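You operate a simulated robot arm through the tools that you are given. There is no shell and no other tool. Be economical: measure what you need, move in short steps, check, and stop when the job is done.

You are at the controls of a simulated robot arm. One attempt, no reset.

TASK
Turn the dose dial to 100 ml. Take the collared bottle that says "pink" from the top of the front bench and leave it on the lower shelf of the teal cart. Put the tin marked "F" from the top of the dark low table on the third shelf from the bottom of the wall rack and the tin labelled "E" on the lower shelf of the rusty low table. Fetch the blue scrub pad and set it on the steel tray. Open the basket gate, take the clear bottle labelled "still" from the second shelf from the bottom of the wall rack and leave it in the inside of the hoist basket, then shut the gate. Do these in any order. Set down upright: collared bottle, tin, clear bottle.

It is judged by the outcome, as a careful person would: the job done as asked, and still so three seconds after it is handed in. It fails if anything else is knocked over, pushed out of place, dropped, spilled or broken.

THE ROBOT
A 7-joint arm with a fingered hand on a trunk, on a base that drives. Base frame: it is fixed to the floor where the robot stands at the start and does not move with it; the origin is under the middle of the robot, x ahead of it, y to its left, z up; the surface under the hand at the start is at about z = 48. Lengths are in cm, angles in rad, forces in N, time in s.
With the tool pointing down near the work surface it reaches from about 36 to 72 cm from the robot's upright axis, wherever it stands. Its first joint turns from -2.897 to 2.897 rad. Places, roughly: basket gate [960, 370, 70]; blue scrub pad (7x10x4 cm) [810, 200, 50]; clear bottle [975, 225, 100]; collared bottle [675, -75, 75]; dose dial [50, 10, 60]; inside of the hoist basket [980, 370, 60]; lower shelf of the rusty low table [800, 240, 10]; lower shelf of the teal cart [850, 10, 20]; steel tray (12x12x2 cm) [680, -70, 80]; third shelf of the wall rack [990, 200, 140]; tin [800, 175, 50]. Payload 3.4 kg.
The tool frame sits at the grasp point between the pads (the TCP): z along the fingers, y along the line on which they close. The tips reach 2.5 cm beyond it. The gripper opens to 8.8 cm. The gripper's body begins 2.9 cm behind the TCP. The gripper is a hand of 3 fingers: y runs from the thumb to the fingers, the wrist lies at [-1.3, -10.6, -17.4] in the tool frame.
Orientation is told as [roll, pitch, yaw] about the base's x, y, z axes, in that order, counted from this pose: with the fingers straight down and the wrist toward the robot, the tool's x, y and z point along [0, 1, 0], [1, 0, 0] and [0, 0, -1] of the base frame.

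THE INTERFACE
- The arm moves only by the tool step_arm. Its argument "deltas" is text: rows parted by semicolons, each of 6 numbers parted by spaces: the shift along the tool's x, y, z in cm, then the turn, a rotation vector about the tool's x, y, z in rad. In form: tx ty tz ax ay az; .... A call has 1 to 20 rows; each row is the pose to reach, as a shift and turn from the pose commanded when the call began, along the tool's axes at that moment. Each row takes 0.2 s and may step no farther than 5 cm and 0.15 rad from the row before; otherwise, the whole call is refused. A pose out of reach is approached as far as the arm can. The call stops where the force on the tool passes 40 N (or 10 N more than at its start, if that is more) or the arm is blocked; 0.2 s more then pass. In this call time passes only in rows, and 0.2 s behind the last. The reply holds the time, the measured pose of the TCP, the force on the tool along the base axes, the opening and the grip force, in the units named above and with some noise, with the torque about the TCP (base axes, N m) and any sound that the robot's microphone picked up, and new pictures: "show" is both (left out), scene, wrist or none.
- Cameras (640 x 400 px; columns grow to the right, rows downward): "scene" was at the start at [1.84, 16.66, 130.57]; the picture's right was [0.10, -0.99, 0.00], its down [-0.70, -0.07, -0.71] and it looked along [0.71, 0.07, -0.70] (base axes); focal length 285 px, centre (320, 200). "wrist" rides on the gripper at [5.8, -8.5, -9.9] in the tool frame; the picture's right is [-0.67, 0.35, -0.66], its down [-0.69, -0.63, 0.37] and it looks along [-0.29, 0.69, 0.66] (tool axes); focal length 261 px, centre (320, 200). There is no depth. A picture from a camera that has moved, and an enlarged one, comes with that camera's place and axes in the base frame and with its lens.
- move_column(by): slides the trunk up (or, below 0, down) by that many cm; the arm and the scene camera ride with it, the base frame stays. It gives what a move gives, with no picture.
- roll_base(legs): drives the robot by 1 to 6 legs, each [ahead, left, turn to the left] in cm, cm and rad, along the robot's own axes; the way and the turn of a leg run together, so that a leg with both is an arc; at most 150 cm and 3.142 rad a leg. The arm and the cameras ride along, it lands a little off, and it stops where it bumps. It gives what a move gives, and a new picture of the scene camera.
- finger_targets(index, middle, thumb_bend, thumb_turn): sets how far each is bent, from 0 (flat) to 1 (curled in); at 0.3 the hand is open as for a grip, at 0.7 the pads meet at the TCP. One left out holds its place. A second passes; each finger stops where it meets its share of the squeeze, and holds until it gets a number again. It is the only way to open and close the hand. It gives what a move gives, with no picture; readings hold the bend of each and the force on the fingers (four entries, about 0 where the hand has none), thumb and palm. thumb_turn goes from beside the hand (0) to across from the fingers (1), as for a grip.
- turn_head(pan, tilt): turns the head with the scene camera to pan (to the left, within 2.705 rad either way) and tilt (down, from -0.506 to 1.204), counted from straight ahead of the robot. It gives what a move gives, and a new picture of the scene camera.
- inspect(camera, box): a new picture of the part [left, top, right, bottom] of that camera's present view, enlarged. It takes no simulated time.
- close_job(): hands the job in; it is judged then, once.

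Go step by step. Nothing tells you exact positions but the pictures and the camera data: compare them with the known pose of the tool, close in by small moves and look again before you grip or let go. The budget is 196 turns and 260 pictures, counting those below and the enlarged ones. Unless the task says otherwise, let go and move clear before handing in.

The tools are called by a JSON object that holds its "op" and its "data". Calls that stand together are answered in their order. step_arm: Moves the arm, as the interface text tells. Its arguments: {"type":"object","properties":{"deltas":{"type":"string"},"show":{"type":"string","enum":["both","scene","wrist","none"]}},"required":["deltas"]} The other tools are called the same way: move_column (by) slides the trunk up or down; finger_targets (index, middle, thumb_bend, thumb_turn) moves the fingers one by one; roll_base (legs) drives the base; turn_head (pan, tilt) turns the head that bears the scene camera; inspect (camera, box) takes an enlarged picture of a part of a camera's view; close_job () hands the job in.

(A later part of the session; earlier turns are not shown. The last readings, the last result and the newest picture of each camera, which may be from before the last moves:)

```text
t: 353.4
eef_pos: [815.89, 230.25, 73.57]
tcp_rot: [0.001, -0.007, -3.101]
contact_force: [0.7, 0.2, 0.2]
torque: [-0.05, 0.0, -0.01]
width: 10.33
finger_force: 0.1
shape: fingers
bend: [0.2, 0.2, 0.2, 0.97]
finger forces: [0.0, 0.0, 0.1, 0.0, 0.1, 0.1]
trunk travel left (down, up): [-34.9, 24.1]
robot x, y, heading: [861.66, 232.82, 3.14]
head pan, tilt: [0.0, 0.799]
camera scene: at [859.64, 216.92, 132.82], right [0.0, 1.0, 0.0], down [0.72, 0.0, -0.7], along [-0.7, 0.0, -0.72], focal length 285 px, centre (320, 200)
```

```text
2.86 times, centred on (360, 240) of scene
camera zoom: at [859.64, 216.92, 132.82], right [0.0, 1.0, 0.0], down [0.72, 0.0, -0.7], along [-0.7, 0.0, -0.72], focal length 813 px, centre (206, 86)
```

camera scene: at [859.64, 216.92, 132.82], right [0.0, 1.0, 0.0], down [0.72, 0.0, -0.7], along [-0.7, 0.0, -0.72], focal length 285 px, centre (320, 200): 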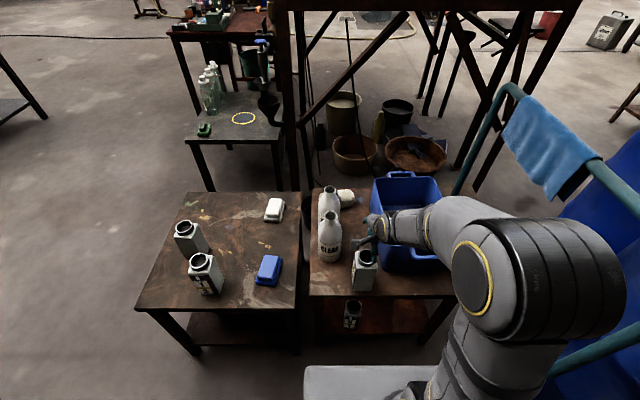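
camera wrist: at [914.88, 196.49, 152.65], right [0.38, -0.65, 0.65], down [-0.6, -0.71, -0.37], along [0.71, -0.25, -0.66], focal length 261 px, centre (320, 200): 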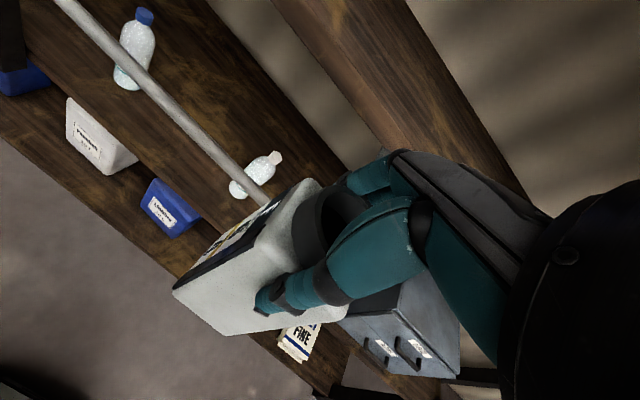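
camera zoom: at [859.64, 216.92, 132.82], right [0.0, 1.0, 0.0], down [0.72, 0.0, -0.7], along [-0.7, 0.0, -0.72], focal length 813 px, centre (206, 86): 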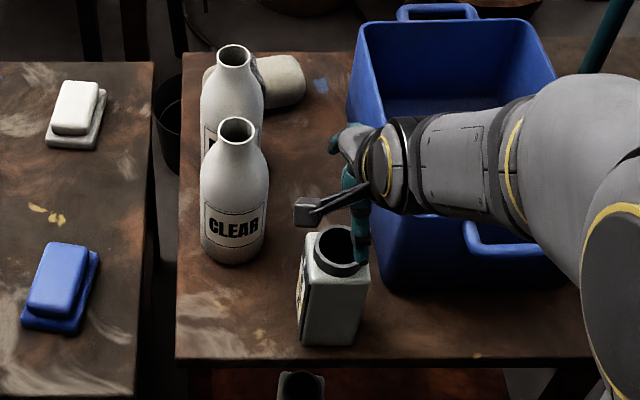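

F stands upright at about (814, 230). I'll back off, lower the trunk, and turn the hand to the horizontal side-grip pose.

{"op": "roll_base", "data": {"legs": [[-32, 5, 0]]}}

{"op": "move_column", "data": {"by": -20}}

{"op": "step_arm", "data": {"deltas": "0 0 0 0 0 -0.14; 0 0 0 0 0 -0.28; 0 0 0 0 0 -0.42; 0 0 0 0 0 -0.56; 0 0 0 0 0 -0.7; 0 0 0 0 0 -0.84; 0 0 0 0 0 -0.98; 0 0 0 0 0 -1.12; 0 0 0 0 0 -1.26; 0 0 0 0 0 -1.4; 0 0 0 0 0 -1.53", "show": "none"}}

{"op": "step_arm", "data": {"deltas": "0 0 0 0 -0.14 0; 0 0 0 0 -0.28 0; 0 0 0 0 -0.42 0; 0 0 0 0 -0.56 0; 0 0 0 0 -0.7 0; 0 0 0 0 -0.84 0; 0 0 0 0 -0.98 0; 0 0 0 0 -1.12 0; 0 0 0 0 -1.26 0; 0 0 0 0 -1.4 0; 0 0 0 0 -1.54 0; 0 0 0 0 -1.57 0", "show": "scene"}}

```text
t: 355.5
eef_pos: [847.21, 224.95, 73.45]
tcp_rot: [0.001, -0.005, -3.102]
contact_force: [-0.1, 0.2, -0.3]
torque: [-0.02, 0.01, -0.01]
width: 10.31
finger_force: 0.1
shape: fingers
bend: [0.2, 0.2, 0.2, 0.97]
finger forces: [0.1, 0.0, 0.0, 0.0, 0.0, 0.1]
trunk travel left (down, up): [-34.9, 24.1]
robot x, y, heading: [893.54, 227.24, 3.141]
head pan, tilt: [0.0, 0.799]
camera scene: at [890.92, 211.63, 132.83], right [0.01, 1.0, 0.0], down [0.72, 0.0, -0.7], along [-0.7, 0.0, -0.72], focal length 285 px, centre (320, 200)
```

scene: 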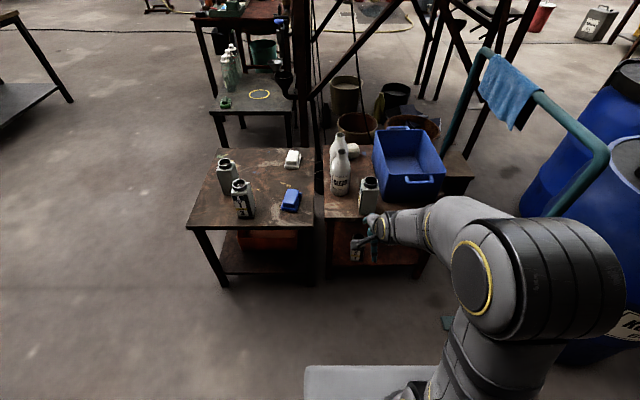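

```text
t: 357.7
eef_pos: [847.17, 224.96, 53.6]
tcp_rot: [0.001, -0.006, -3.104]
contact_force: [0.1, -0.4, -1.1]
torque: [0.0, 0.0, 0.01]
width: 10.34
finger_force: 0.2
shape: fingers
bend: [0.2, 0.2, 0.2, 0.97]
finger forces: [0.0, 0.0, 0.0, 0.0, 0.1, 0.0]
trunk travel left (down, up): [-14.9, 44.1]
robot x, y, heading: [893.32, 227.52, 3.132]
head pan, tilt: [0.0, 0.799]
```

```text
t: 360.1
eef_pos: [847.11, 225.02, 53.69]
tcp_rot: [-0.006, -0.001, -1.571]
contact_force: [0.7, -0.1, -0.2]
torque: [-0.02, -0.01, 0.0]
width: 10.33
finger_force: 0.1
shape: fingers
bend: [0.2, 0.2, 0.2, 0.97]
finger forces: [0.1, 0.1, 0.0, 0.0, 0.1, 0.1]
trunk travel left (down, up): [-14.9, 44.1]
robot x, y, heading: [893.59, 227.39, 3.141]
head pan, tilt: [0.0, 0.799]
```

```text
t: 362.7
eef_pos: [847.06, 225.04, 53.58]
tcp_rot: [-1.576, -0.001, -1.573]
contact_force: [-0.9, 0.7, -0.8]
torque: [-0.02, 0.02, 0.01]
width: 10.34
finger_force: 0.0
shape: fingers
bend: [0.2, 0.2, 0.2, 0.97]
finger forces: [0.1, 0.0, 0.1, 0.1, 0.0, 0.0]
trunk travel left (down, up): [-14.9, 44.1]
robot x, y, heading: [893.21, 227.45, 3.137]
head pan, tilt: [0.0, 0.799]
camera scene: at [890.93, 211.63, 112.83], right [0.01, 1.0, 0.0], down [0.72, 0.0, -0.7], along [-0.7, 0.0, -0.72], focal length 285 px, centre (320, 200)
```

scene: 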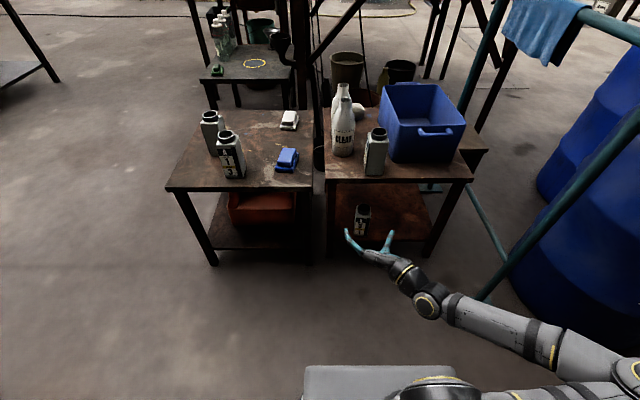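

The horizontal pose is reached. I'll align in y and z, then drive in around F's body.

{"op": "finger_targets", "data": {"index": 0.24, "middle": 0.24, "thumb_bend": 0.26}}

{"op": "step_arm", "data": {"deltas": "-1 -2.6 0 0 0 0; -2.1 -5.2 0 0 0 0", "show": "none"}}

{"op": "roll_base", "data": {"legs": [[24, 0, 0]]}}

{"op": "inspect", "data": {"camera": "scene", "box": [300, 120, 440, 260]}}

```text
t: 363.7
eef_pos: [847.07, 224.94, 53.61]
tcp_rot: [-1.576, 0.0, -1.572]
contact_force: [0.1, 0.3, 0.1]
torque: [-0.01, -0.02, 0.0]
width: 9.5
finger_force: 0.1
shape: fingers
bend: [0.24, 0.24, 0.26, 0.97]
finger forces: [0.1, 0.0, 0.0, 0.1, 0.0, 0.0]
trunk travel left (down, up): [-14.9, 44.1]
robot x, y, heading: [893.24, 227.52, 3.141]
head pan, tilt: [0.0, 0.799]
```

```text
t: 364.3
eef_pos: [847.18, 230.11, 55.66]
tcp_rot: [-1.576, 0.0, -1.574]
contact_force: [-0.2, 0.3, 0.2]
torque: [-0.01, -0.04, 0.04]
width: 9.53
finger_force: 0.0
shape: fingers
bend: [0.24, 0.24, 0.26, 0.97]
finger forces: [0.0, 0.1, 0.1, 0.0, 0.1, 0.0]
trunk travel left (down, up): [-14.9, 44.1]
robot x, y, heading: [893.2, 227.41, 3.134]
head pan, tilt: [0.0, 0.799]
```

```text
t: 366.1
eef_pos: [823.6, 230.43, 55.66]
tcp_rot: [-1.575, 0.0, -1.576]
contact_force: [-0.2, -0.1, -0.7]
torque: [0.02, 0.02, 0.0]
width: 9.55
finger_force: 0.1
shape: fingers
bend: [0.24, 0.24, 0.26, 0.97]
finger forces: [0.1, 0.1, 0.1, 0.1, 0.0, 0.0]
trunk travel left (down, up): [-14.9, 44.1]
robot x, y, heading: [870.13, 227.31, 3.133]
head pan, tilt: [0.0, 0.799]
camera scene: at [867.37, 211.8, 112.83], right [0.01, 1.0, 0.0], down [0.72, -0.01, -0.7], along [-0.7, 0.01, -0.72], focal length 285 px, centre (320, 200)
```

scene: 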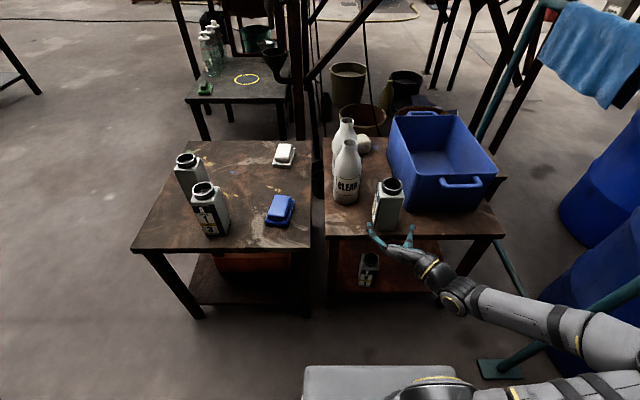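

```text
2.86 times, centred on (370, 190) of scene
camera zoom: at [867.37, 211.8, 112.83], right [0.01, 1.0, 0.0], down [0.72, -0.01, -0.7], along [-0.7, 0.01, -0.72], focal length 813 px, centre (177, 229)
```

zoom: 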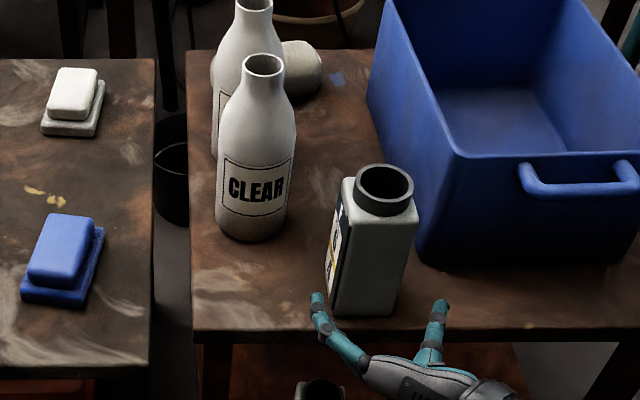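

F's centre is at y about 231.2. I'll shift 0.7 and extend forward 9 with force watching, then grip.

{"op": "step_arm", "data": {"deltas": "0 -0.7 0 0 0 0; 0 -0.7 2.5 0 0 0; 0 -0.7 5 0 0 0; 0 -0.7 7.2 0 0 0; 0 -0.7 9 0 0 0", "show": "none"}}

{"op": "inspect", "data": {"camera": "scene", "box": [320, 140, 440, 260]}}

```text
t: 367.3
eef_pos: [814.61, 231.09, 55.72]
tcp_rot: [-1.576, 0.0, -1.577]
contact_force: [0.4, -0.4, 0.0]
torque: [-0.01, -0.01, -0.01]
width: 9.5
finger_force: 0.4
shape: fingers
bend: [0.24, 0.24, 0.26, 0.97]
finger forces: [0.2, 0.0, 0.1, 0.0, 0.1, 0.0]
trunk travel left (down, up): [-14.9, 44.1]
robot x, y, heading: [869.83, 227.41, 3.134]
head pan, tilt: [0.0, 0.799]
```

```text
3.33 times, centred on (380, 200) of scene
camera zoom: at [867.38, 211.81, 112.83], right [0.01, 1.0, 0.0], down [0.72, -0.01, -0.7], along [-0.7, 0.01, -0.72], focal length 949 px, centre (120, 200)
```

zoom: 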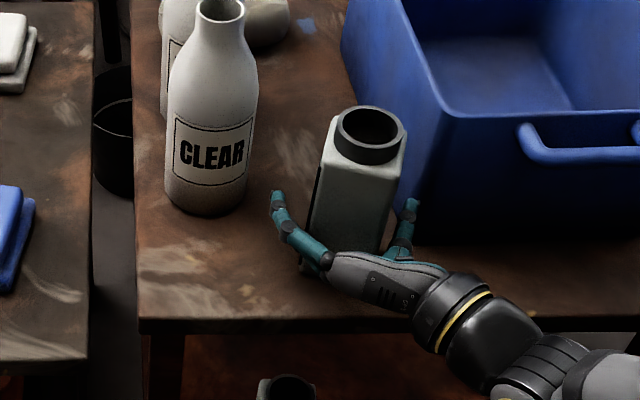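

{"op": "finger_targets", "data": {"index": 0.62, "middle": 0.62, "thumb_bend": 0.62}}

{"op": "move_column", "data": {"by": 3}}

{"op": "inspect", "data": {"camera": "scene", "box": [320, 140, 440, 260]}}

```text
t: 368.3
eef_pos: [814.7, 231.11, 55.69]
tcp_rot: [-1.575, 0.0, -1.575]
contact_force: [-0.1, -0.5, 3.4]
torque: [0.01, -0.02, -0.02]
width: 6.43
finger_force: 21.4
shape: fingers
bend: [0.37, 0.54, 0.41, 0.97]
finger forces: [16.0, 6.5, 0.0, 0.0, 20.7, 0.0]
trunk travel left (down, up): [-14.9, 44.1]
robot x, y, heading: [869.53, 227.18, 3.134]
head pan, tilt: [0.0, 0.799]
```

```text
t: 369.0
eef_pos: [814.66, 231.26, 58.61]
tcp_rot: [-1.575, -0.001, -1.577]
contact_force: [0.3, 0.4, -1.5]
torque: [0.02, 0.01, 0.01]
width: 6.45
finger_force: 21.4
shape: fingers
bend: [0.37, 0.54, 0.41, 0.96]
finger forces: [15.8, 6.5, 0.0, 0.0, 20.9, 0.0]
trunk travel left (down, up): [-17.9, 41.1]
robot x, y, heading: [869.87, 227.44, 3.134]
head pan, tilt: [0.0, 0.799]
```

```text
3.33 times, centred on (380, 200) of scene
camera zoom: at [867.36, 211.81, 115.83], right [0.01, 1.0, 0.0], down [0.72, -0.01, -0.7], along [-0.7, 0.01, -0.72], focal length 949 px, centre (120, 200)
```

zoom: 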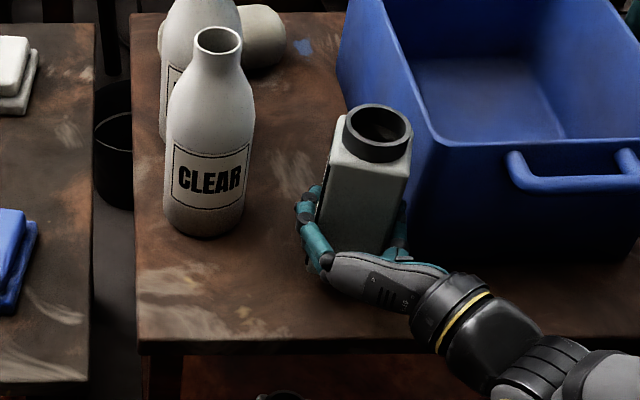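

F is held from the side, upright. I'll raise the trunk, back off, tuck, and turn to the rack.

{"op": "move_column", "data": {"by": 40}}

{"op": "roll_base", "data": {"legs": [[-8, 0, 0]]}}

{"op": "step_arm", "data": {"deltas": "0 0 -3 0 0 0; 0 0 -6 0 0 0; 0 0 -9 0 0 0", "show": "none"}}

{"op": "roll_base", "data": {"legs": [[0, 42, 0], [0, 0, 3.14]]}}

```text
t: 372.8
eef_pos: [814.71, 231.17, 98.76]
tcp_rot: [-1.576, 0.001, -1.577]
contact_force: [0.2, 0.0, -1.3]
torque: [0.03, -0.01, -0.03]
width: 6.47
finger_force: 22.0
shape: fingers
bend: [0.37, 0.54, 0.41, 0.96]
finger forces: [15.9, 6.4, 0.0, 0.0, 20.9, 0.0]
trunk travel left (down, up): [-57.9, 1.1]
robot x, y, heading: [869.99, 227.71, 3.136]
head pan, tilt: [0.0, 0.799]
```

```text
t: 373.9
eef_pos: [822.83, 231.16, 98.81]
tcp_rot: [-1.577, 0.001, -1.577]
contact_force: [0.4, -0.4, -0.5]
torque: [0.0, -0.05, -0.01]
width: 6.46
finger_force: 22.1
shape: fingers
bend: [0.37, 0.54, 0.41, 0.96]
finger forces: [15.7, 6.4, 0.0, 0.0, 20.8, 0.0]
trunk travel left (down, up): [-57.9, 1.1]
robot x, y, heading: [878.15, 227.5, 3.136]
head pan, tilt: [0.0, 0.799]
camera scene: at [875.56, 211.73, 155.83], right [0.01, 1.0, 0.0], down [0.72, -0.01, -0.7], along [-0.7, 0.01, -0.72], focal length 285 px, centre (320, 200)
```

scene: 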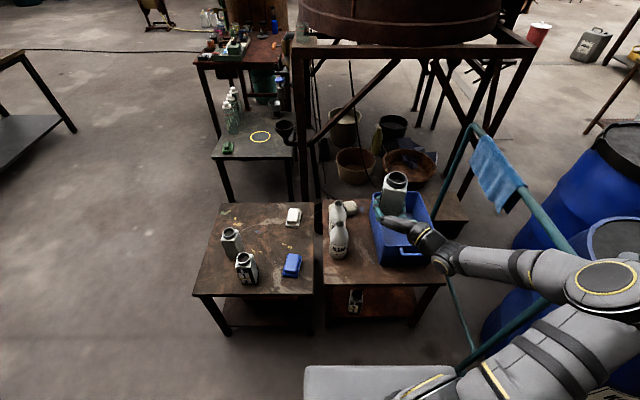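

```text
t: 374.7
eef_pos: [831.68, 230.97, 98.71]
tcp_rot: [-1.576, 0.0, -1.576]
contact_force: [-1.2, 0.1, -1.1]
torque: [0.01, 0.01, 0.02]
width: 6.46
finger_force: 22.0
shape: fingers
bend: [0.37, 0.54, 0.41, 0.96]
finger forces: [15.7, 6.4, 0.0, 0.1, 20.8, 0.1]
trunk travel left (down, up): [-57.9, 1.1]
robot x, y, heading: [878.11, 227.76, 3.132]
head pan, tilt: [0.0, 0.799]
```

```text
t: 384.4
eef_pos: [923.44, 180.97, 98.56]
tcp_rot: [-1.575, 0.0, 1.513]
contact_force: [0.0, -1.0, -0.8]
torque: [-0.02, 0.02, 0.03]
width: 6.4
finger_force: 20.2
shape: fingers
bend: [0.37, 0.54, 0.42, 0.96]
finger forces: [14.6, 6.6, 0.0, 0.0, 19.7, 0.1]
trunk travel left (down, up): [-57.9, 1.1]
robot x, y, heading: [877.45, 186.63, -0.064]
head pan, tilt: [0.0, 0.799]
camera scene: at [880.27, 202.58, 155.83], right [-0.06, -1.0, 0.0], down [-0.72, 0.05, -0.7], along [0.7, -0.04, -0.72], focal length 285 px, centre (320, 200)
```

scene: 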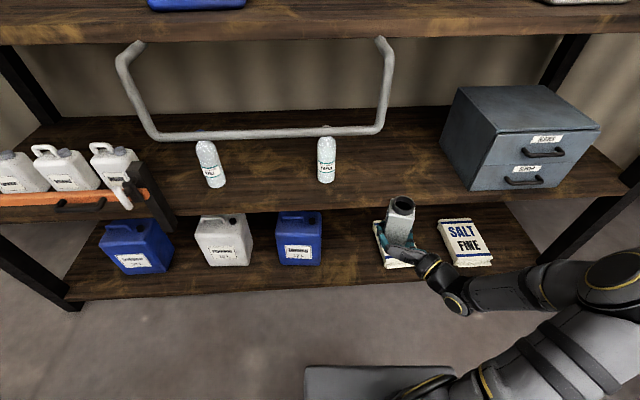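

{"op": "roll_base", "data": {"legs": [[0, 0, 0.064]]}}

{"op": "step_arm", "data": {"deltas": "-4 0 0 0 0 0; -8 0 0 0 0 0; -12 0 0 0 0 0; -16 0 0 0 0 0; -20 0 0 0 0 0; -24 0 0 0 0 0; -28 0 0 0 0 0; -32 0 0 0 0 0; -36 0 0 0 0 0; -40 0 0 0 0 0; -44 0 0 0 0 0; -48 0 0 0 0 0; -51 0 0 0 0 0", "show": "none"}}

{"op": "turn_head", "data": {"pan": -0.2, "tilt": 0.2}}

```text
t: 385.3
eef_pos: [923.67, 184.01, 98.7]
tcp_rot: [-1.576, -0.001, 1.577]
contact_force: [-0.3, 0.5, -0.8]
torque: [0.01, 0.02, -0.01]
width: 6.38
finger_force: 20.1
shape: fingers
bend: [0.37, 0.54, 0.42, 0.96]
finger forces: [14.6, 6.5, 0.0, 0.0, 19.7, 0.0]
trunk travel left (down, up): [-57.9, 1.1]
robot x, y, heading: [877.5, 186.87, 0.002]
head pan, tilt: [0.0, 0.799]
camera scene: at [879.25, 202.75, 155.83], right [0.0, -1.0, 0.0], down [-0.72, 0.0, -0.7], along [0.7, 0.0, -0.72], focal length 285 px, centre (320, 200)
```

scene: 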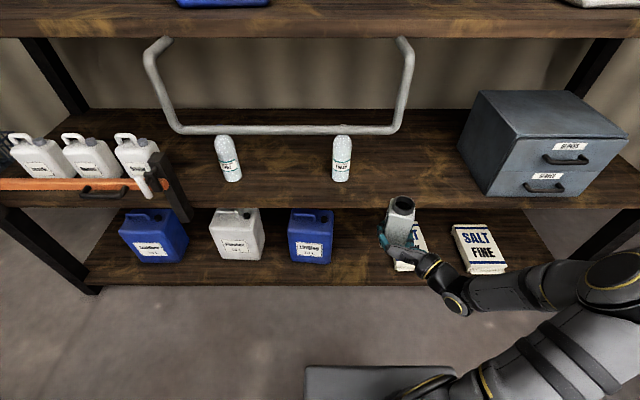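

```text
t: 388.1
eef_pos: [923.67, 183.9, 149.57]
tcp_rot: [-1.575, -0.003, 1.573]
contact_force: [-0.3, -0.6, -2.1]
torque: [0.0, -0.02, 0.03]
width: 6.39
finger_force: 20.0
shape: fingers
bend: [0.37, 0.54, 0.43, 0.96]
finger forces: [13.7, 6.8, 0.1, 0.0, 19.1, 0.0]
trunk travel left (down, up): [-57.9, 1.1]
robot x, y, heading: [877.4, 186.85, 0.005]
head pan, tilt: [0.0, 0.799]
```

```text
t: 389.1
eef_pos: [923.59, 183.9, 149.45]
tcp_rot: [-1.577, 0.0, 1.575]
contact_force: [0.4, -0.2, -1.7]
torque: [0.01, 0.01, 0.0]
width: 6.39
finger_force: 19.7
shape: fingers
bend: [0.37, 0.54, 0.43, 0.96]
finger forces: [13.7, 6.9, 0.1, 0.0, 19.2, 0.0]
trunk travel left (down, up): [-57.9, 1.1]
robot x, y, heading: [877.78, 186.76, 0.004]
head pan, tilt: [-0.201, 0.201]
camera scene: at [880.32, 200.9, 161.18], right [-0.2, -0.98, 0.0], down [-0.2, 0.04, -0.98], along [0.96, -0.19, -0.2], focal length 285 px, centre (320, 200)
```

scene: 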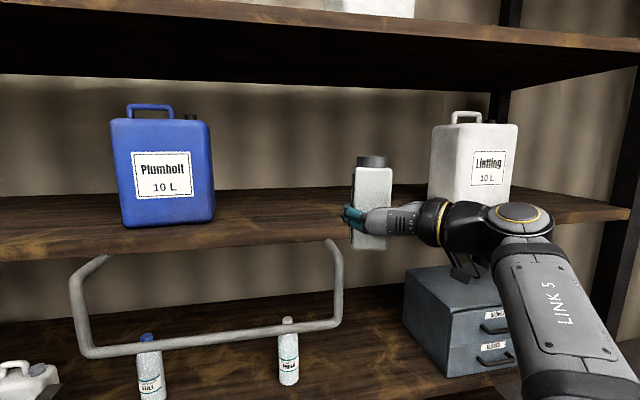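

The tin is above shelf level. I'll drive forward to bring it over the shelf, right of the blue can.

{"op": "roll_base", "data": {"legs": [[36, 0, 0]]}}

{"op": "step_arm", "data": {"deltas": "0 0 3 0 0 0; 0 0 6 0 0 0; 0 0 8 0 0 0", "show": "scene"}}

{"op": "inspect", "data": {"camera": "scene", "box": [300, 100, 480, 280]}}

```text
t: 391.4
eef_pos: [959.28, 184.04, 149.51]
tcp_rot: [-1.575, 0.0, 1.575]
contact_force: [-0.1, -0.3, -0.8]
torque: [0.03, -0.02, 0.01]
width: 6.34
finger_force: 19.8
shape: fingers
bend: [0.37, 0.54, 0.43, 0.96]
finger forces: [13.7, 6.8, 0.0, 0.0, 19.0, 0.0]
trunk travel left (down, up): [-57.9, 1.1]
robot x, y, heading: [912.99, 187.42, 0.006]
head pan, tilt: [-0.201, 0.201]
camera scene: at [916.03, 200.96, 161.19], right [-0.2, -0.98, 0.0], down [-0.2, 0.04, -0.98], along [0.96, -0.19, -0.2], focal length 285 px, centre (320, 200)
```

scene: 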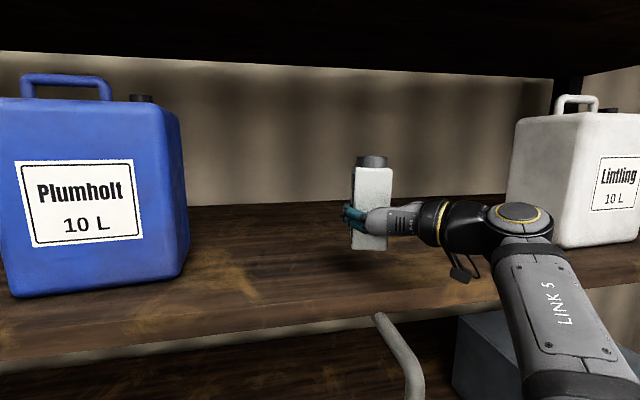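

```text
t: 392.2
eef_pos: [967.24, 184.15, 149.48]
tcp_rot: [-1.574, 0.002, 1.576]
contact_force: [-0.8, 0.2, -0.3]
torque: [0.01, -0.03, 0.0]
width: 6.36
finger_force: 20.0
shape: fingers
bend: [0.37, 0.54, 0.43, 0.96]
finger forces: [13.6, 6.7, 0.1, 0.1, 19.1, 0.1]
trunk travel left (down, up): [-57.9, 1.1]
robot x, y, heading: [912.94, 186.85, 0.003]
head pan, tilt: [-0.201, 0.201]
camera scene: at [916.0, 200.95, 161.19], right [-0.2, -0.98, 0.0], down [-0.2, 0.04, -0.98], along [0.96, -0.19, -0.2], focal length 285 px, centre (320, 200)
```

scene: 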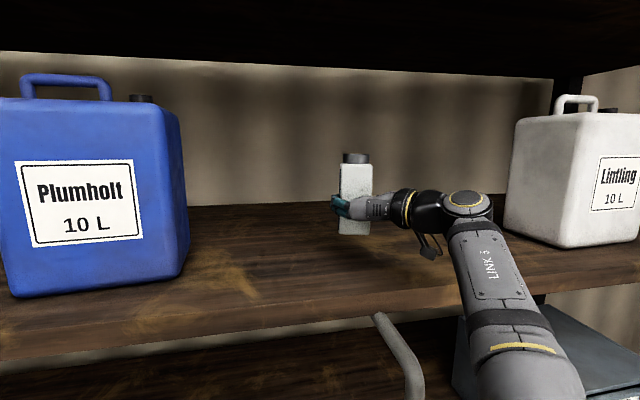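

```text
2.22 times, centred on (390, 190) of scene
camera zoom: at [916.0, 200.95, 161.19], right [-0.2, -0.98, 0.0], down [-0.2, 0.04, -0.98], along [0.96, -0.19, -0.2], focal length 632 px, centre (164, 222)
```

zoom: 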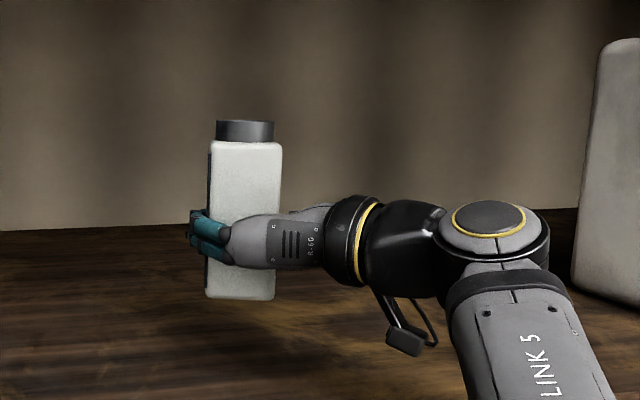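

F is over the shelf. I'll pull back 3 cm so the wrist camera stays outside the shelf edge (about x 956), then lower gently.

{"op": "step_arm", "data": {"deltas": "0 0 -1.6 0 0 0; 0 0 -3.2 0 0 0; 1 0 -3.2 0 0 0; 2 0 -3.2 0 0 0; 2.5 0 -3.2 0 0 0; 3 0 -3.2 0 0 0; 3.5 0 -3.2 0 0 0; 3.8 0 -3.2 0 0 0; 4.1 0 -3.2 0 0 0; 4.4 0 -3.2 0 0 0; 4.7 0 -3.2 0 0 0; 5 0 -3.2 0 0 0", "show": "scene"}}

```text
t: 394.8
eef_pos: [964.09, 184.04, 144.59]
tcp_rot: [-1.574, -0.001, 1.578]
contact_force: [-1.0, 0.2, -0.1]
torque: [-0.01, 0.07, 0.01]
width: 6.37
finger_force: 19.4
shape: fingers
bend: [0.37, 0.54, 0.43, 0.96]
finger forces: [13.6, 6.7, 0.1, 0.1, 19.2, 0.0]
trunk travel left (down, up): [-57.9, 1.1]
robot x, y, heading: [912.8, 187.13, 0.002]
head pan, tilt: [-0.201, 0.201]
camera scene: at [915.94, 200.96, 161.19], right [-0.2, -0.98, 0.0], down [-0.2, 0.04, -0.98], along [0.96, -0.19, -0.2], focal length 285 px, centre (320, 200)
```

scene: 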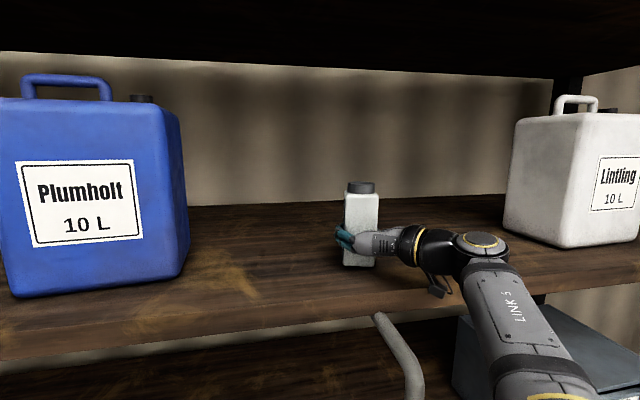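

{"op": "step_arm", "data": {"deltas": "0.3 0 0 0 0 0; 0.6 0 0 0 0 0; 0.9 0 0 0 0 0; 1.2 0 0 0 0 0; 1.5 0 0 0 0 0", "show": "none"}}

{"op": "inspect", "data": {"camera": "scene", "box": [310, 160, 490, 320]}}

```text
t: 396.0
eef_pos: [963.9, 184.19, 143.3]
tcp_rot: [-1.58, -0.003, 1.576]
contact_force: [8.0, -0.1, 26.8]
torque: [0.26, -0.07, 0.03]
width: 6.32
finger_force: 20.9
shape: fingers
bend: [0.37, 0.54, 0.43, 1.0]
finger forces: [14.1, 7.4, 0.0, 0.0, 19.4, 0.0]
trunk travel left (down, up): [-57.9, 1.1]
robot x, y, heading: [913.13, 186.71, 0.001]
head pan, tilt: [-0.201, 0.201]
```

```text
2.50 times, centred on (400, 240) of scene
camera zoom: at [915.84, 200.97, 161.23], right [-0.2, -0.98, 0.0], down [-0.19, 0.04, -0.98], along [0.96, -0.19, -0.2], focal length 712 px, centre (120, 100)
```

zoom: 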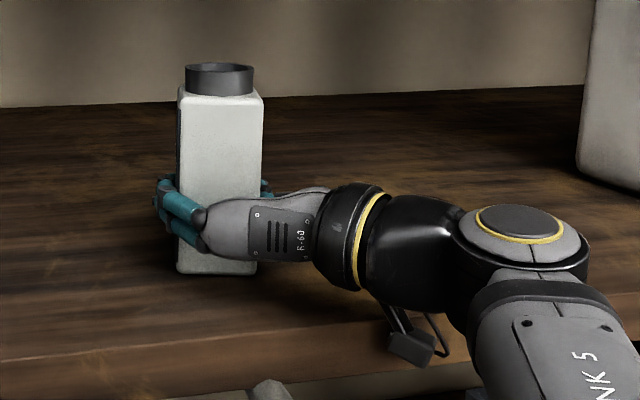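

{"op": "step_arm", "data": {"deltas": "-0.3 0 0 0 0 0", "show": "none"}}

{"op": "finger_targets", "data": {"index": 0.2, "middle": 0.2, "thumb_bend": 0.2}}

{"op": "inspect", "data": {"camera": "scene", "box": [310, 160, 490, 320]}}

```text
t: 396.4
eef_pos: [963.96, 184.21, 143.35]
tcp_rot: [-1.577, -0.001, 1.577]
contact_force: [2.7, 0.4, 17.8]
torque: [0.15, -0.07, -0.04]
width: 6.35
finger_force: 20.7
shape: fingers
bend: [0.37, 0.54, 0.43, 0.99]
finger forces: [14.3, 7.0, 0.1, 0.0, 19.6, 0.0]
trunk travel left (down, up): [-57.9, 1.1]
robot x, y, heading: [913.14, 187.36, -0.002]
head pan, tilt: [-0.201, 0.201]
```

```text
t: 397.4
eef_pos: [964.03, 184.15, 143.42]
tcp_rot: [-1.575, -0.001, 1.576]
contact_force: [-1.0, 0.6, 0.4]
torque: [-0.01, 0.02, 0.01]
width: 10.3
finger_force: 0.1
shape: fingers
bend: [0.2, 0.2, 0.2, 0.98]
finger forces: [0.1, 0.1, 0.1, 0.1, 0.0, 0.0]
trunk travel left (down, up): [-57.9, 1.1]
robot x, y, heading: [913.1, 187.16, 0.001]
head pan, tilt: [-0.201, 0.201]
```

```text
2.50 times, centred on (400, 240) of scene
camera zoom: at [915.93, 200.96, 161.19], right [-0.2, -0.98, 0.0], down [-0.2, 0.04, -0.98], along [0.96, -0.19, -0.2], focal length 712 px, centre (120, 100)
```

zoom: 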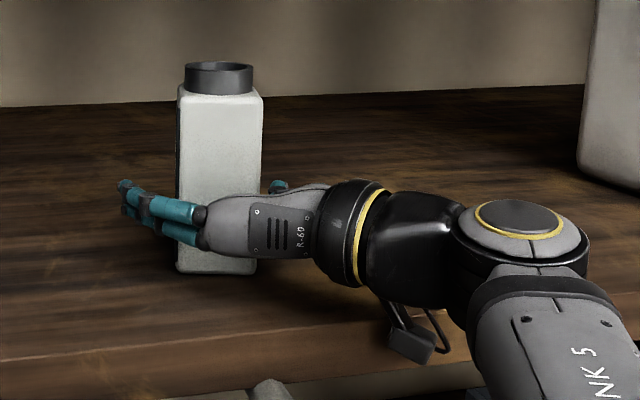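

F stands on the third shelf. I'll back straight out and look at the bottles on the second shelf.

{"op": "roll_base", "data": {"legs": [[-32, 0, 0]]}}

{"op": "turn_head", "data": {"pan": 0.35, "tilt": 0.5}}

{"op": "inspect", "data": {"camera": "scene", "box": [280, 140, 480, 300]}}

```text
t: 399.5
eef_pos: [931.79, 183.94, 143.35]
tcp_rot: [-1.576, 0.0, 1.576]
contact_force: [0.5, -0.3, -0.5]
torque: [0.03, -0.01, 0.02]
width: 10.34
finger_force: 0.0
shape: fingers
bend: [0.2, 0.2, 0.2, 0.98]
finger forces: [0.0, 0.0, 0.0, 0.0, 0.1, 0.1]
trunk travel left (down, up): [-57.9, 1.1]
robot x, y, heading: [881.03, 186.87, -0.0]
head pan, tilt: [-0.201, 0.201]
camera scene: at [883.79, 200.91, 161.19], right [-0.2, -0.98, 0.0], down [-0.19, 0.04, -0.98], along [0.96, -0.2, -0.2], focal length 285 px, centre (320, 200)
```

scene: 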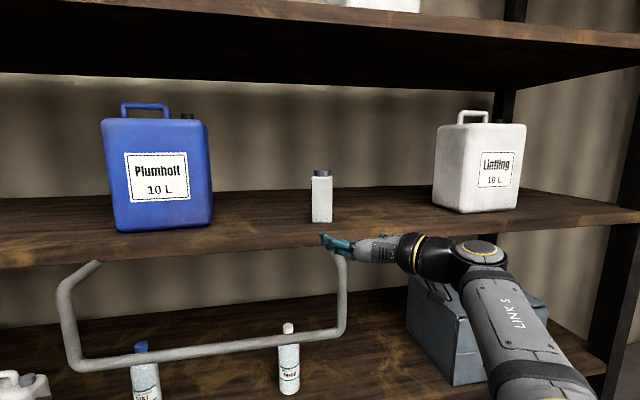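

```text
t: 400.5
eef_pos: [931.86, 183.93, 143.33]
tcp_rot: [-1.577, 0.001, 1.575]
contact_force: [-0.3, 0.3, 0.5]
torque: [-0.02, -0.02, 0.01]
width: 10.32
finger_force: 0.1
shape: fingers
bend: [0.2, 0.2, 0.2, 0.98]
finger forces: [0.0, 0.0, 0.1, 0.0, 0.0, 0.0]
trunk travel left (down, up): [-57.9, 1.1]
robot x, y, heading: [881.25, 186.77, -0.003]
head pan, tilt: [0.351, 0.499]
camera scene: at [883.29, 205.89, 158.43], right [0.34, -0.94, 0.0], down [-0.45, -0.16, -0.88], along [0.82, 0.3, -0.48], focal length 285 px, centre (320, 200)
```

scene: 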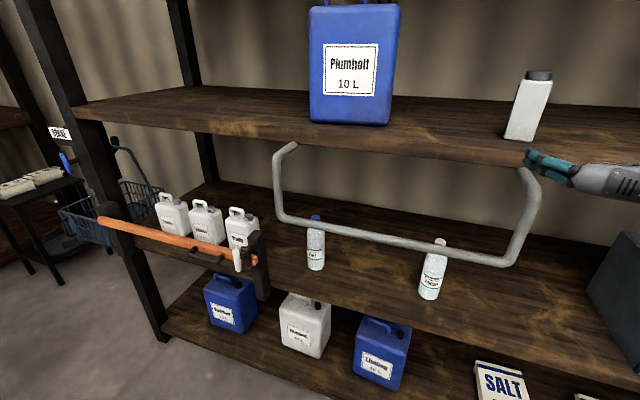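

```text
2.50 times, centred on (380, 220) of scene
camera zoom: at [883.29, 205.89, 158.43], right [0.34, -0.94, 0.0], down [-0.45, -0.16, -0.88], along [0.82, 0.3, -0.48], focal length 712 px, centre (170, 150)
```

zoom: 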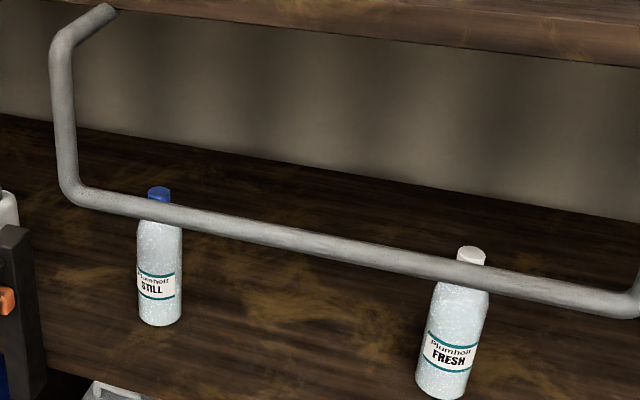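

STILL is the blue-capped left bottle, behind the hanging rail. Next I'll look at the hoist basket and its gate.

{"op": "turn_head", "data": {"pan": 1.1, "tilt": 0.4}}

{"op": "inspect", "data": {"camera": "scene", "box": [200, 80, 480, 280]}}

```text
t: 401.6
eef_pos: [931.88, 183.96, 143.4]
tcp_rot: [-1.574, 0.0, 1.574]
contact_force: [-0.1, 0.7, 0.6]
torque: [0.03, 0.03, -0.04]
width: 10.32
finger_force: 0.1
shape: fingers
bend: [0.2, 0.2, 0.2, 0.98]
finger forces: [0.1, 0.0, 0.0, 0.1, 0.0, 0.0]
trunk travel left (down, up): [-57.9, 1.1]
robot x, y, heading: [880.69, 186.71, 0.001]
head pan, tilt: [1.1, 0.4]
camera scene: at [878.96, 211.02, 159.33], right [0.89, -0.45, 0.0], down [-0.18, -0.35, -0.92], along [0.42, 0.82, -0.39], focal length 285 px, centre (320, 200)
```

scene: 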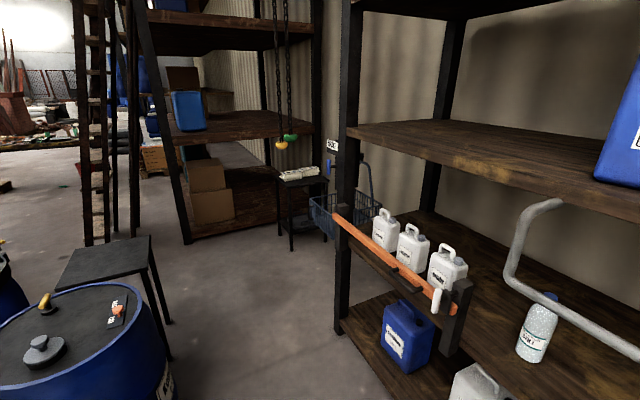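

```text
2.00 times, centred on (340, 180) of scene
camera zoom: at [878.96, 211.02, 159.33], right [0.89, -0.45, 0.0], down [-0.18, -0.35, -0.92], along [0.42, 0.82, -0.39], focal length 569 px, centre (280, 240)
```

zoom: 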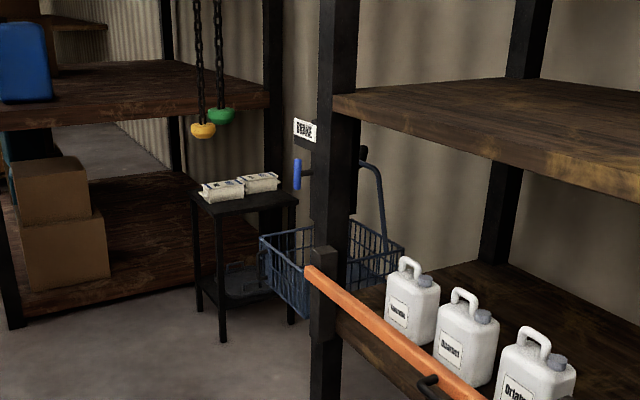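

The blue wire basket hangs just beyond the rack's left end. I'll turn to face +y, keep to x about 905, drive up the aisle, and look.

{"op": "roll_base", "data": {"legs": [[0, 0, 1.571], [0, -22, 0], [100, 0, 0]]}}

{"op": "turn_head", "data": {"pan": -0.5, "tilt": 0.45}}

{"op": "inspect", "data": {"camera": "scene", "box": [220, 80, 500, 280]}}

```text
t: 411.9
eef_pos: [904.53, 337.32, 143.4]
tcp_rot: [-1.577, 0.0, -3.127]
contact_force: [-0.2, -0.2, 0.5]
torque: [-0.02, -0.06, 0.03]
width: 10.3
finger_force: 0.0
shape: fingers
bend: [0.2, 0.2, 0.2, 0.98]
finger forces: [0.0, 0.0, 0.1, 0.0, 0.1, 0.0]
trunk travel left (down, up): [-57.9, 1.1]
robot x, y, heading: [902.16, 286.42, 1.578]
head pan, tilt: [1.1, 0.4]
camera scene: at [877.81, 284.42, 159.34], right [0.44, 0.9, 0.0], down [0.35, -0.17, -0.92], along [-0.83, 0.41, -0.39], focal length 285 px, centre (320, 200)
```

scene: 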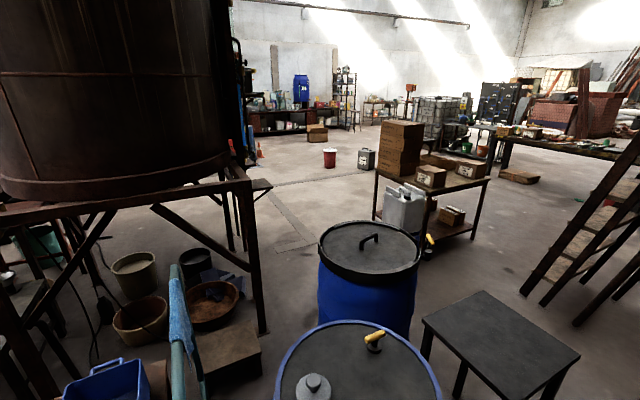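

```text
t: 413.6
eef_pos: [904.56, 337.32, 143.38]
tcp_rot: [-1.577, 0.001, -3.129]
contact_force: [-0.1, 0.3, 0.3]
torque: [0.0, -0.01, 0.0]
width: 10.32
finger_force: 0.1
shape: fingers
bend: [0.2, 0.2, 0.2, 0.98]
finger forces: [0.1, 0.0, 0.1, 0.0, 0.1, 0.0]
trunk travel left (down, up): [-57.9, 1.1]
robot x, y, heading: [902.24, 286.32, 1.583]
head pan, tilt: [-0.499, 0.45]
camera scene: at [890.41, 288.39, 158.87], right [0.88, -0.47, 0.0], down [-0.2, -0.38, -0.9], along [0.42, 0.8, -0.44], focal length 285 px, centre (320, 200)
```

scene: 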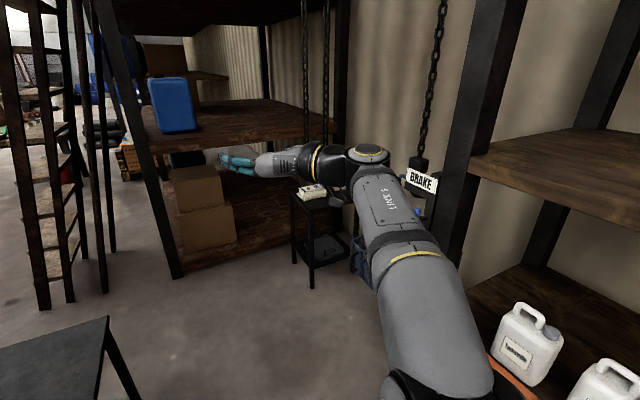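

```text
2.00 times, centred on (360, 180) of scene
camera zoom: at [890.41, 288.39, 158.87], right [0.88, -0.47, 0.0], down [-0.2, -0.38, -0.9], along [0.42, 0.8, -0.44], focal length 569 px, centre (240, 240)
```

zoom: 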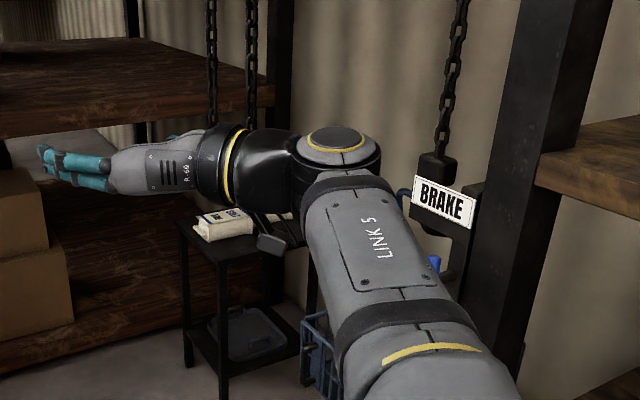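

My arm blocks the view. I'll tuck it, move alongside the basket, and turn to face +x.

{"op": "step_arm", "data": {"deltas": "0 0 -3 0 0 0; 0 0 -6 0 0 0; 0 0 -9 0 0 0", "show": "none"}}

{"op": "roll_base", "data": {"legs": [[76, 3, 0], [0, 0, -1.578]]}}

{"op": "turn_head", "data": {"pan": 0.15, "tilt": 0.75}}

```text
t: 414.4
eef_pos: [904.62, 328.09, 143.19]
tcp_rot: [-1.578, 0.0, -3.129]
contact_force: [-0.1, -0.1, 0.4]
torque: [0.01, -0.04, 0.02]
width: 10.33
finger_force: 0.0
shape: fingers
bend: [0.2, 0.2, 0.2, 0.98]
finger forces: [0.0, 0.1, 0.0, 0.1, 0.0, 0.0]
trunk travel left (down, up): [-57.9, 1.1]
robot x, y, heading: [902.53, 286.58, 1.584]
head pan, tilt: [-0.499, 0.45]
```

```text
t: 422.3
eef_pos: [939.96, 360.83, 143.28]
tcp_rot: [-1.575, -0.001, 1.605]
contact_force: [0.7, 0.9, 0.3]
torque: [0.03, 0.01, -0.01]
width: 10.32
finger_force: 0.0
shape: fingers
bend: [0.2, 0.2, 0.2, 0.98]
finger forces: [0.0, 0.1, 0.0, 0.0, 0.0, 0.0]
trunk travel left (down, up): [-57.9, 1.1]
robot x, y, heading: [897.97, 362.64, 0.03]
head pan, tilt: [-0.499, 0.45]
camera scene: at [899.51, 374.1, 158.87], right [-0.45, -0.89, 0.0], down [-0.39, 0.2, -0.9], along [0.8, -0.41, -0.44], focal length 285 px, centre (320, 200)
```

scene: 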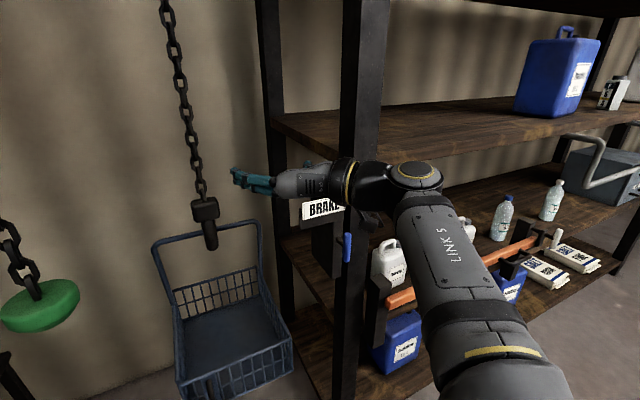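

```text
t: 423.3
eef_pos: [939.9, 360.84, 143.29]
tcp_rot: [-1.577, 0.001, 1.605]
contact_force: [0.3, 0.1, -0.2]
torque: [-0.01, 0.0, -0.02]
width: 10.33
finger_force: 0.1
shape: fingers
bend: [0.2, 0.2, 0.2, 0.98]
finger forces: [0.0, 0.0, 0.0, 0.0, 0.1, 0.0]
trunk travel left (down, up): [-57.9, 1.1]
robot x, y, heading: [897.99, 362.45, 0.035]
head pan, tilt: [0.15, 0.75]
camera scene: at [899.47, 379.73, 156.23], right [0.18, -0.98, 0.0], down [-0.67, -0.12, -0.73], along [0.72, 0.13, -0.68], focal length 285 px, centre (320, 200)
```

scene: 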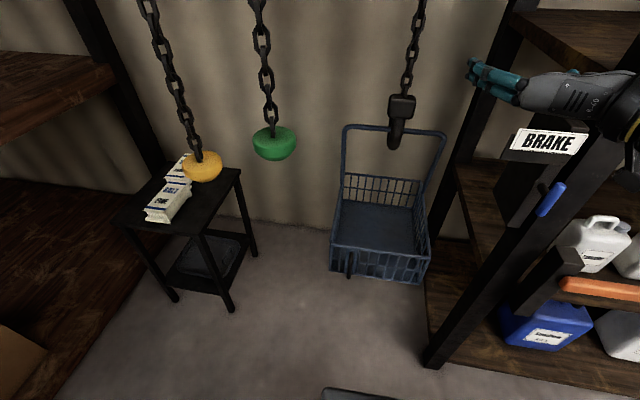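

{"op": "inspect", "data": {"camera": "scene", "box": [310, 100, 470, 300]}}

{"op": "inspect", "data": {"camera": "scene", "box": [320, 215, 440, 295]}}

```text
2.00 times, centred on (390, 200) of scene
camera zoom: at [899.47, 379.73, 156.23], right [0.18, -0.98, 0.0], down [-0.67, -0.12, -0.73], along [0.72, 0.13, -0.68], focal length 569 px, centre (180, 200)
```

zoom: 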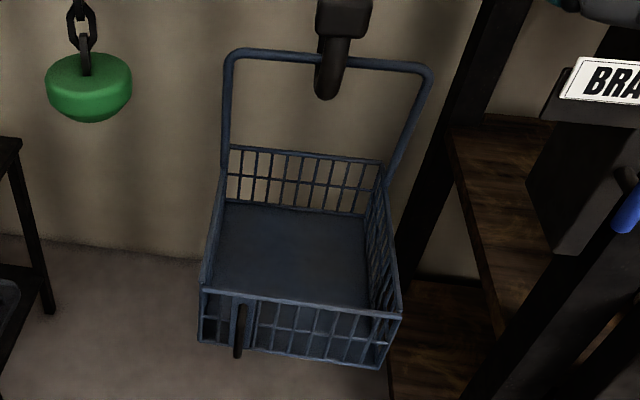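

```text
5.00 times, centred on (380, 255) of scene
camera zoom: at [899.47, 379.73, 156.23], right [0.18, -0.98, 0.0], down [-0.67, -0.12, -0.73], along [0.72, 0.13, -0.68], focal length 1423 px, centre (20, -75)
```

zoom: 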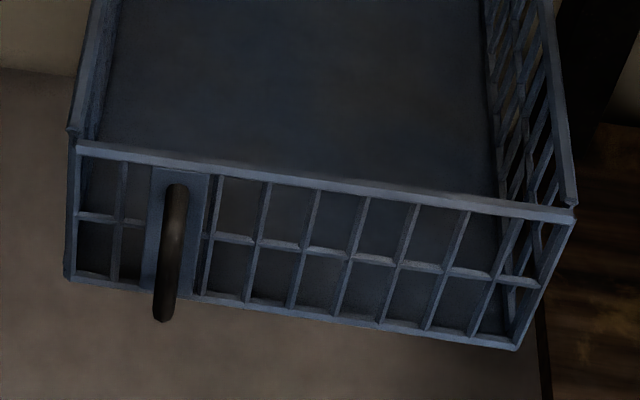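

The basket has a wire front gate at x about 966, y 352–387, z 54–72. It has a vertical bar handle near its left end at about (962, 380). I'll shift left to face it and lower the hand.

{"op": "roll_base", "data": {"legs": [[-3, 18, -0.032]]}}

{"op": "move_column", "data": {"by": -40}}

{"op": "step_arm", "data": {"deltas": "4 0 0 0 0 0; 8 0 0 0 0 0; 12 0 0 0 0 0; 16 0 0 0 0 0; 20 0 0 0 0 0; 24 0 0 0 0 0; 28 0 0 0 0 0; 32 0 0 0 0 0; 36 0 0 0 0 0; 40 0 0 0 0 0", "show": "both"}}

```text
t: 424.8
eef_pos: [936.6, 377.65, 143.28]
tcp_rot: [-1.578, -0.001, 1.572]
contact_force: [-1.2, 1.0, 0.2]
torque: [-0.01, -0.01, -0.03]
width: 10.31
finger_force: 0.1
shape: fingers
bend: [0.2, 0.2, 0.2, 0.98]
finger forces: [0.0, 0.0, 0.0, 0.0, 0.0, 0.0]
trunk travel left (down, up): [-57.9, 1.1]
robot x, y, heading: [894.68, 380.84, -0.001]
head pan, tilt: [0.15, 0.75]
camera scene: at [896.72, 397.85, 156.21], right [0.15, -0.99, 0.0], down [-0.67, -0.1, -0.73], along [0.72, 0.11, -0.68], focal length 285 px, centre (320, 200)
```

scene: 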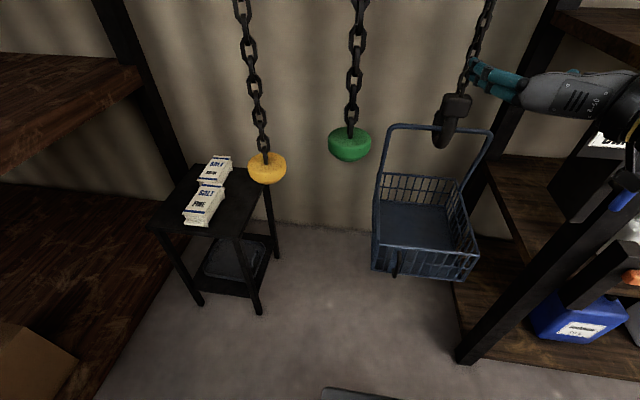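

```text
t: 428.6
eef_pos: [936.65, 377.63, 103.21]
tcp_rot: [-1.577, 0.0, 1.574]
contact_force: [-1.0, -0.6, 0.2]
torque: [-0.03, -0.02, 0.0]
width: 10.36
finger_force: 0.1
shape: fingers
bend: [0.2, 0.2, 0.2, 0.98]
finger forces: [0.1, 0.1, 0.0, 0.0, 0.0, 0.0]
trunk travel left (down, up): [-17.9, 41.1]
robot x, y, heading: [894.88, 380.8, -0.004]
head pan, tilt: [0.15, 0.75]
```

```text
t: 430.9
eef_pos: [936.56, 377.58, 62.93]
tcp_rot: [-1.577, 0.0, 1.571]
contact_force: [-0.1, -0.4, 0.3]
torque: [-0.03, -0.01, 0.04]
width: 10.34
finger_force: 0.0
shape: fingers
bend: [0.2, 0.2, 0.2, 0.98]
finger forces: [0.0, 0.1, 0.1, 0.1, 0.1, 0.1]
out of reach, approached as far as the arm can: row 8, 9
trunk travel left (down, up): [-17.9, 41.1]
robot x, y, heading: [894.99, 380.67, -0.002]
head pan, tilt: [0.15, 0.75]
camera scene: at [896.72, 397.74, 116.23], right [0.15, -0.99, 0.0], down [-0.67, -0.1, -0.73], along [0.72, 0.11, -0.68], focal length 285 px, centre (320, 200)
camera wrist: at [926.69, 369.07, 57.33], right [-0.66, 0.35, 0.67], down [0.36, -0.63, 0.69], along [0.66, 0.7, 0.29], focal length 261 px, centre (320, 200)
```

scene: 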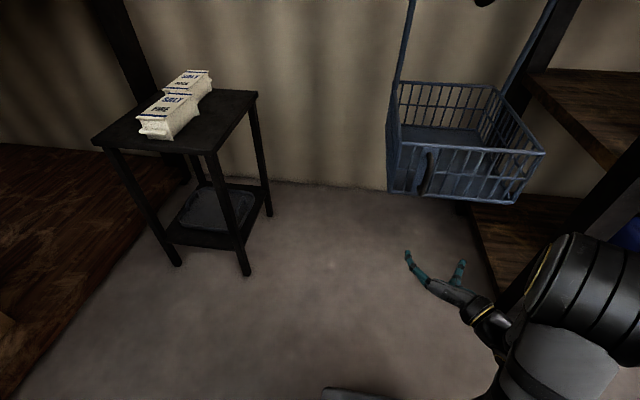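
wrist: 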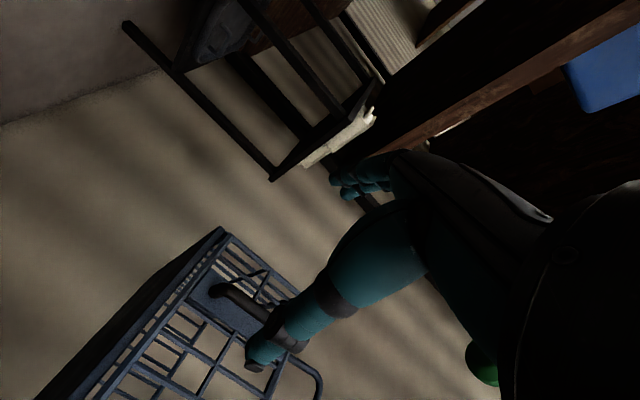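

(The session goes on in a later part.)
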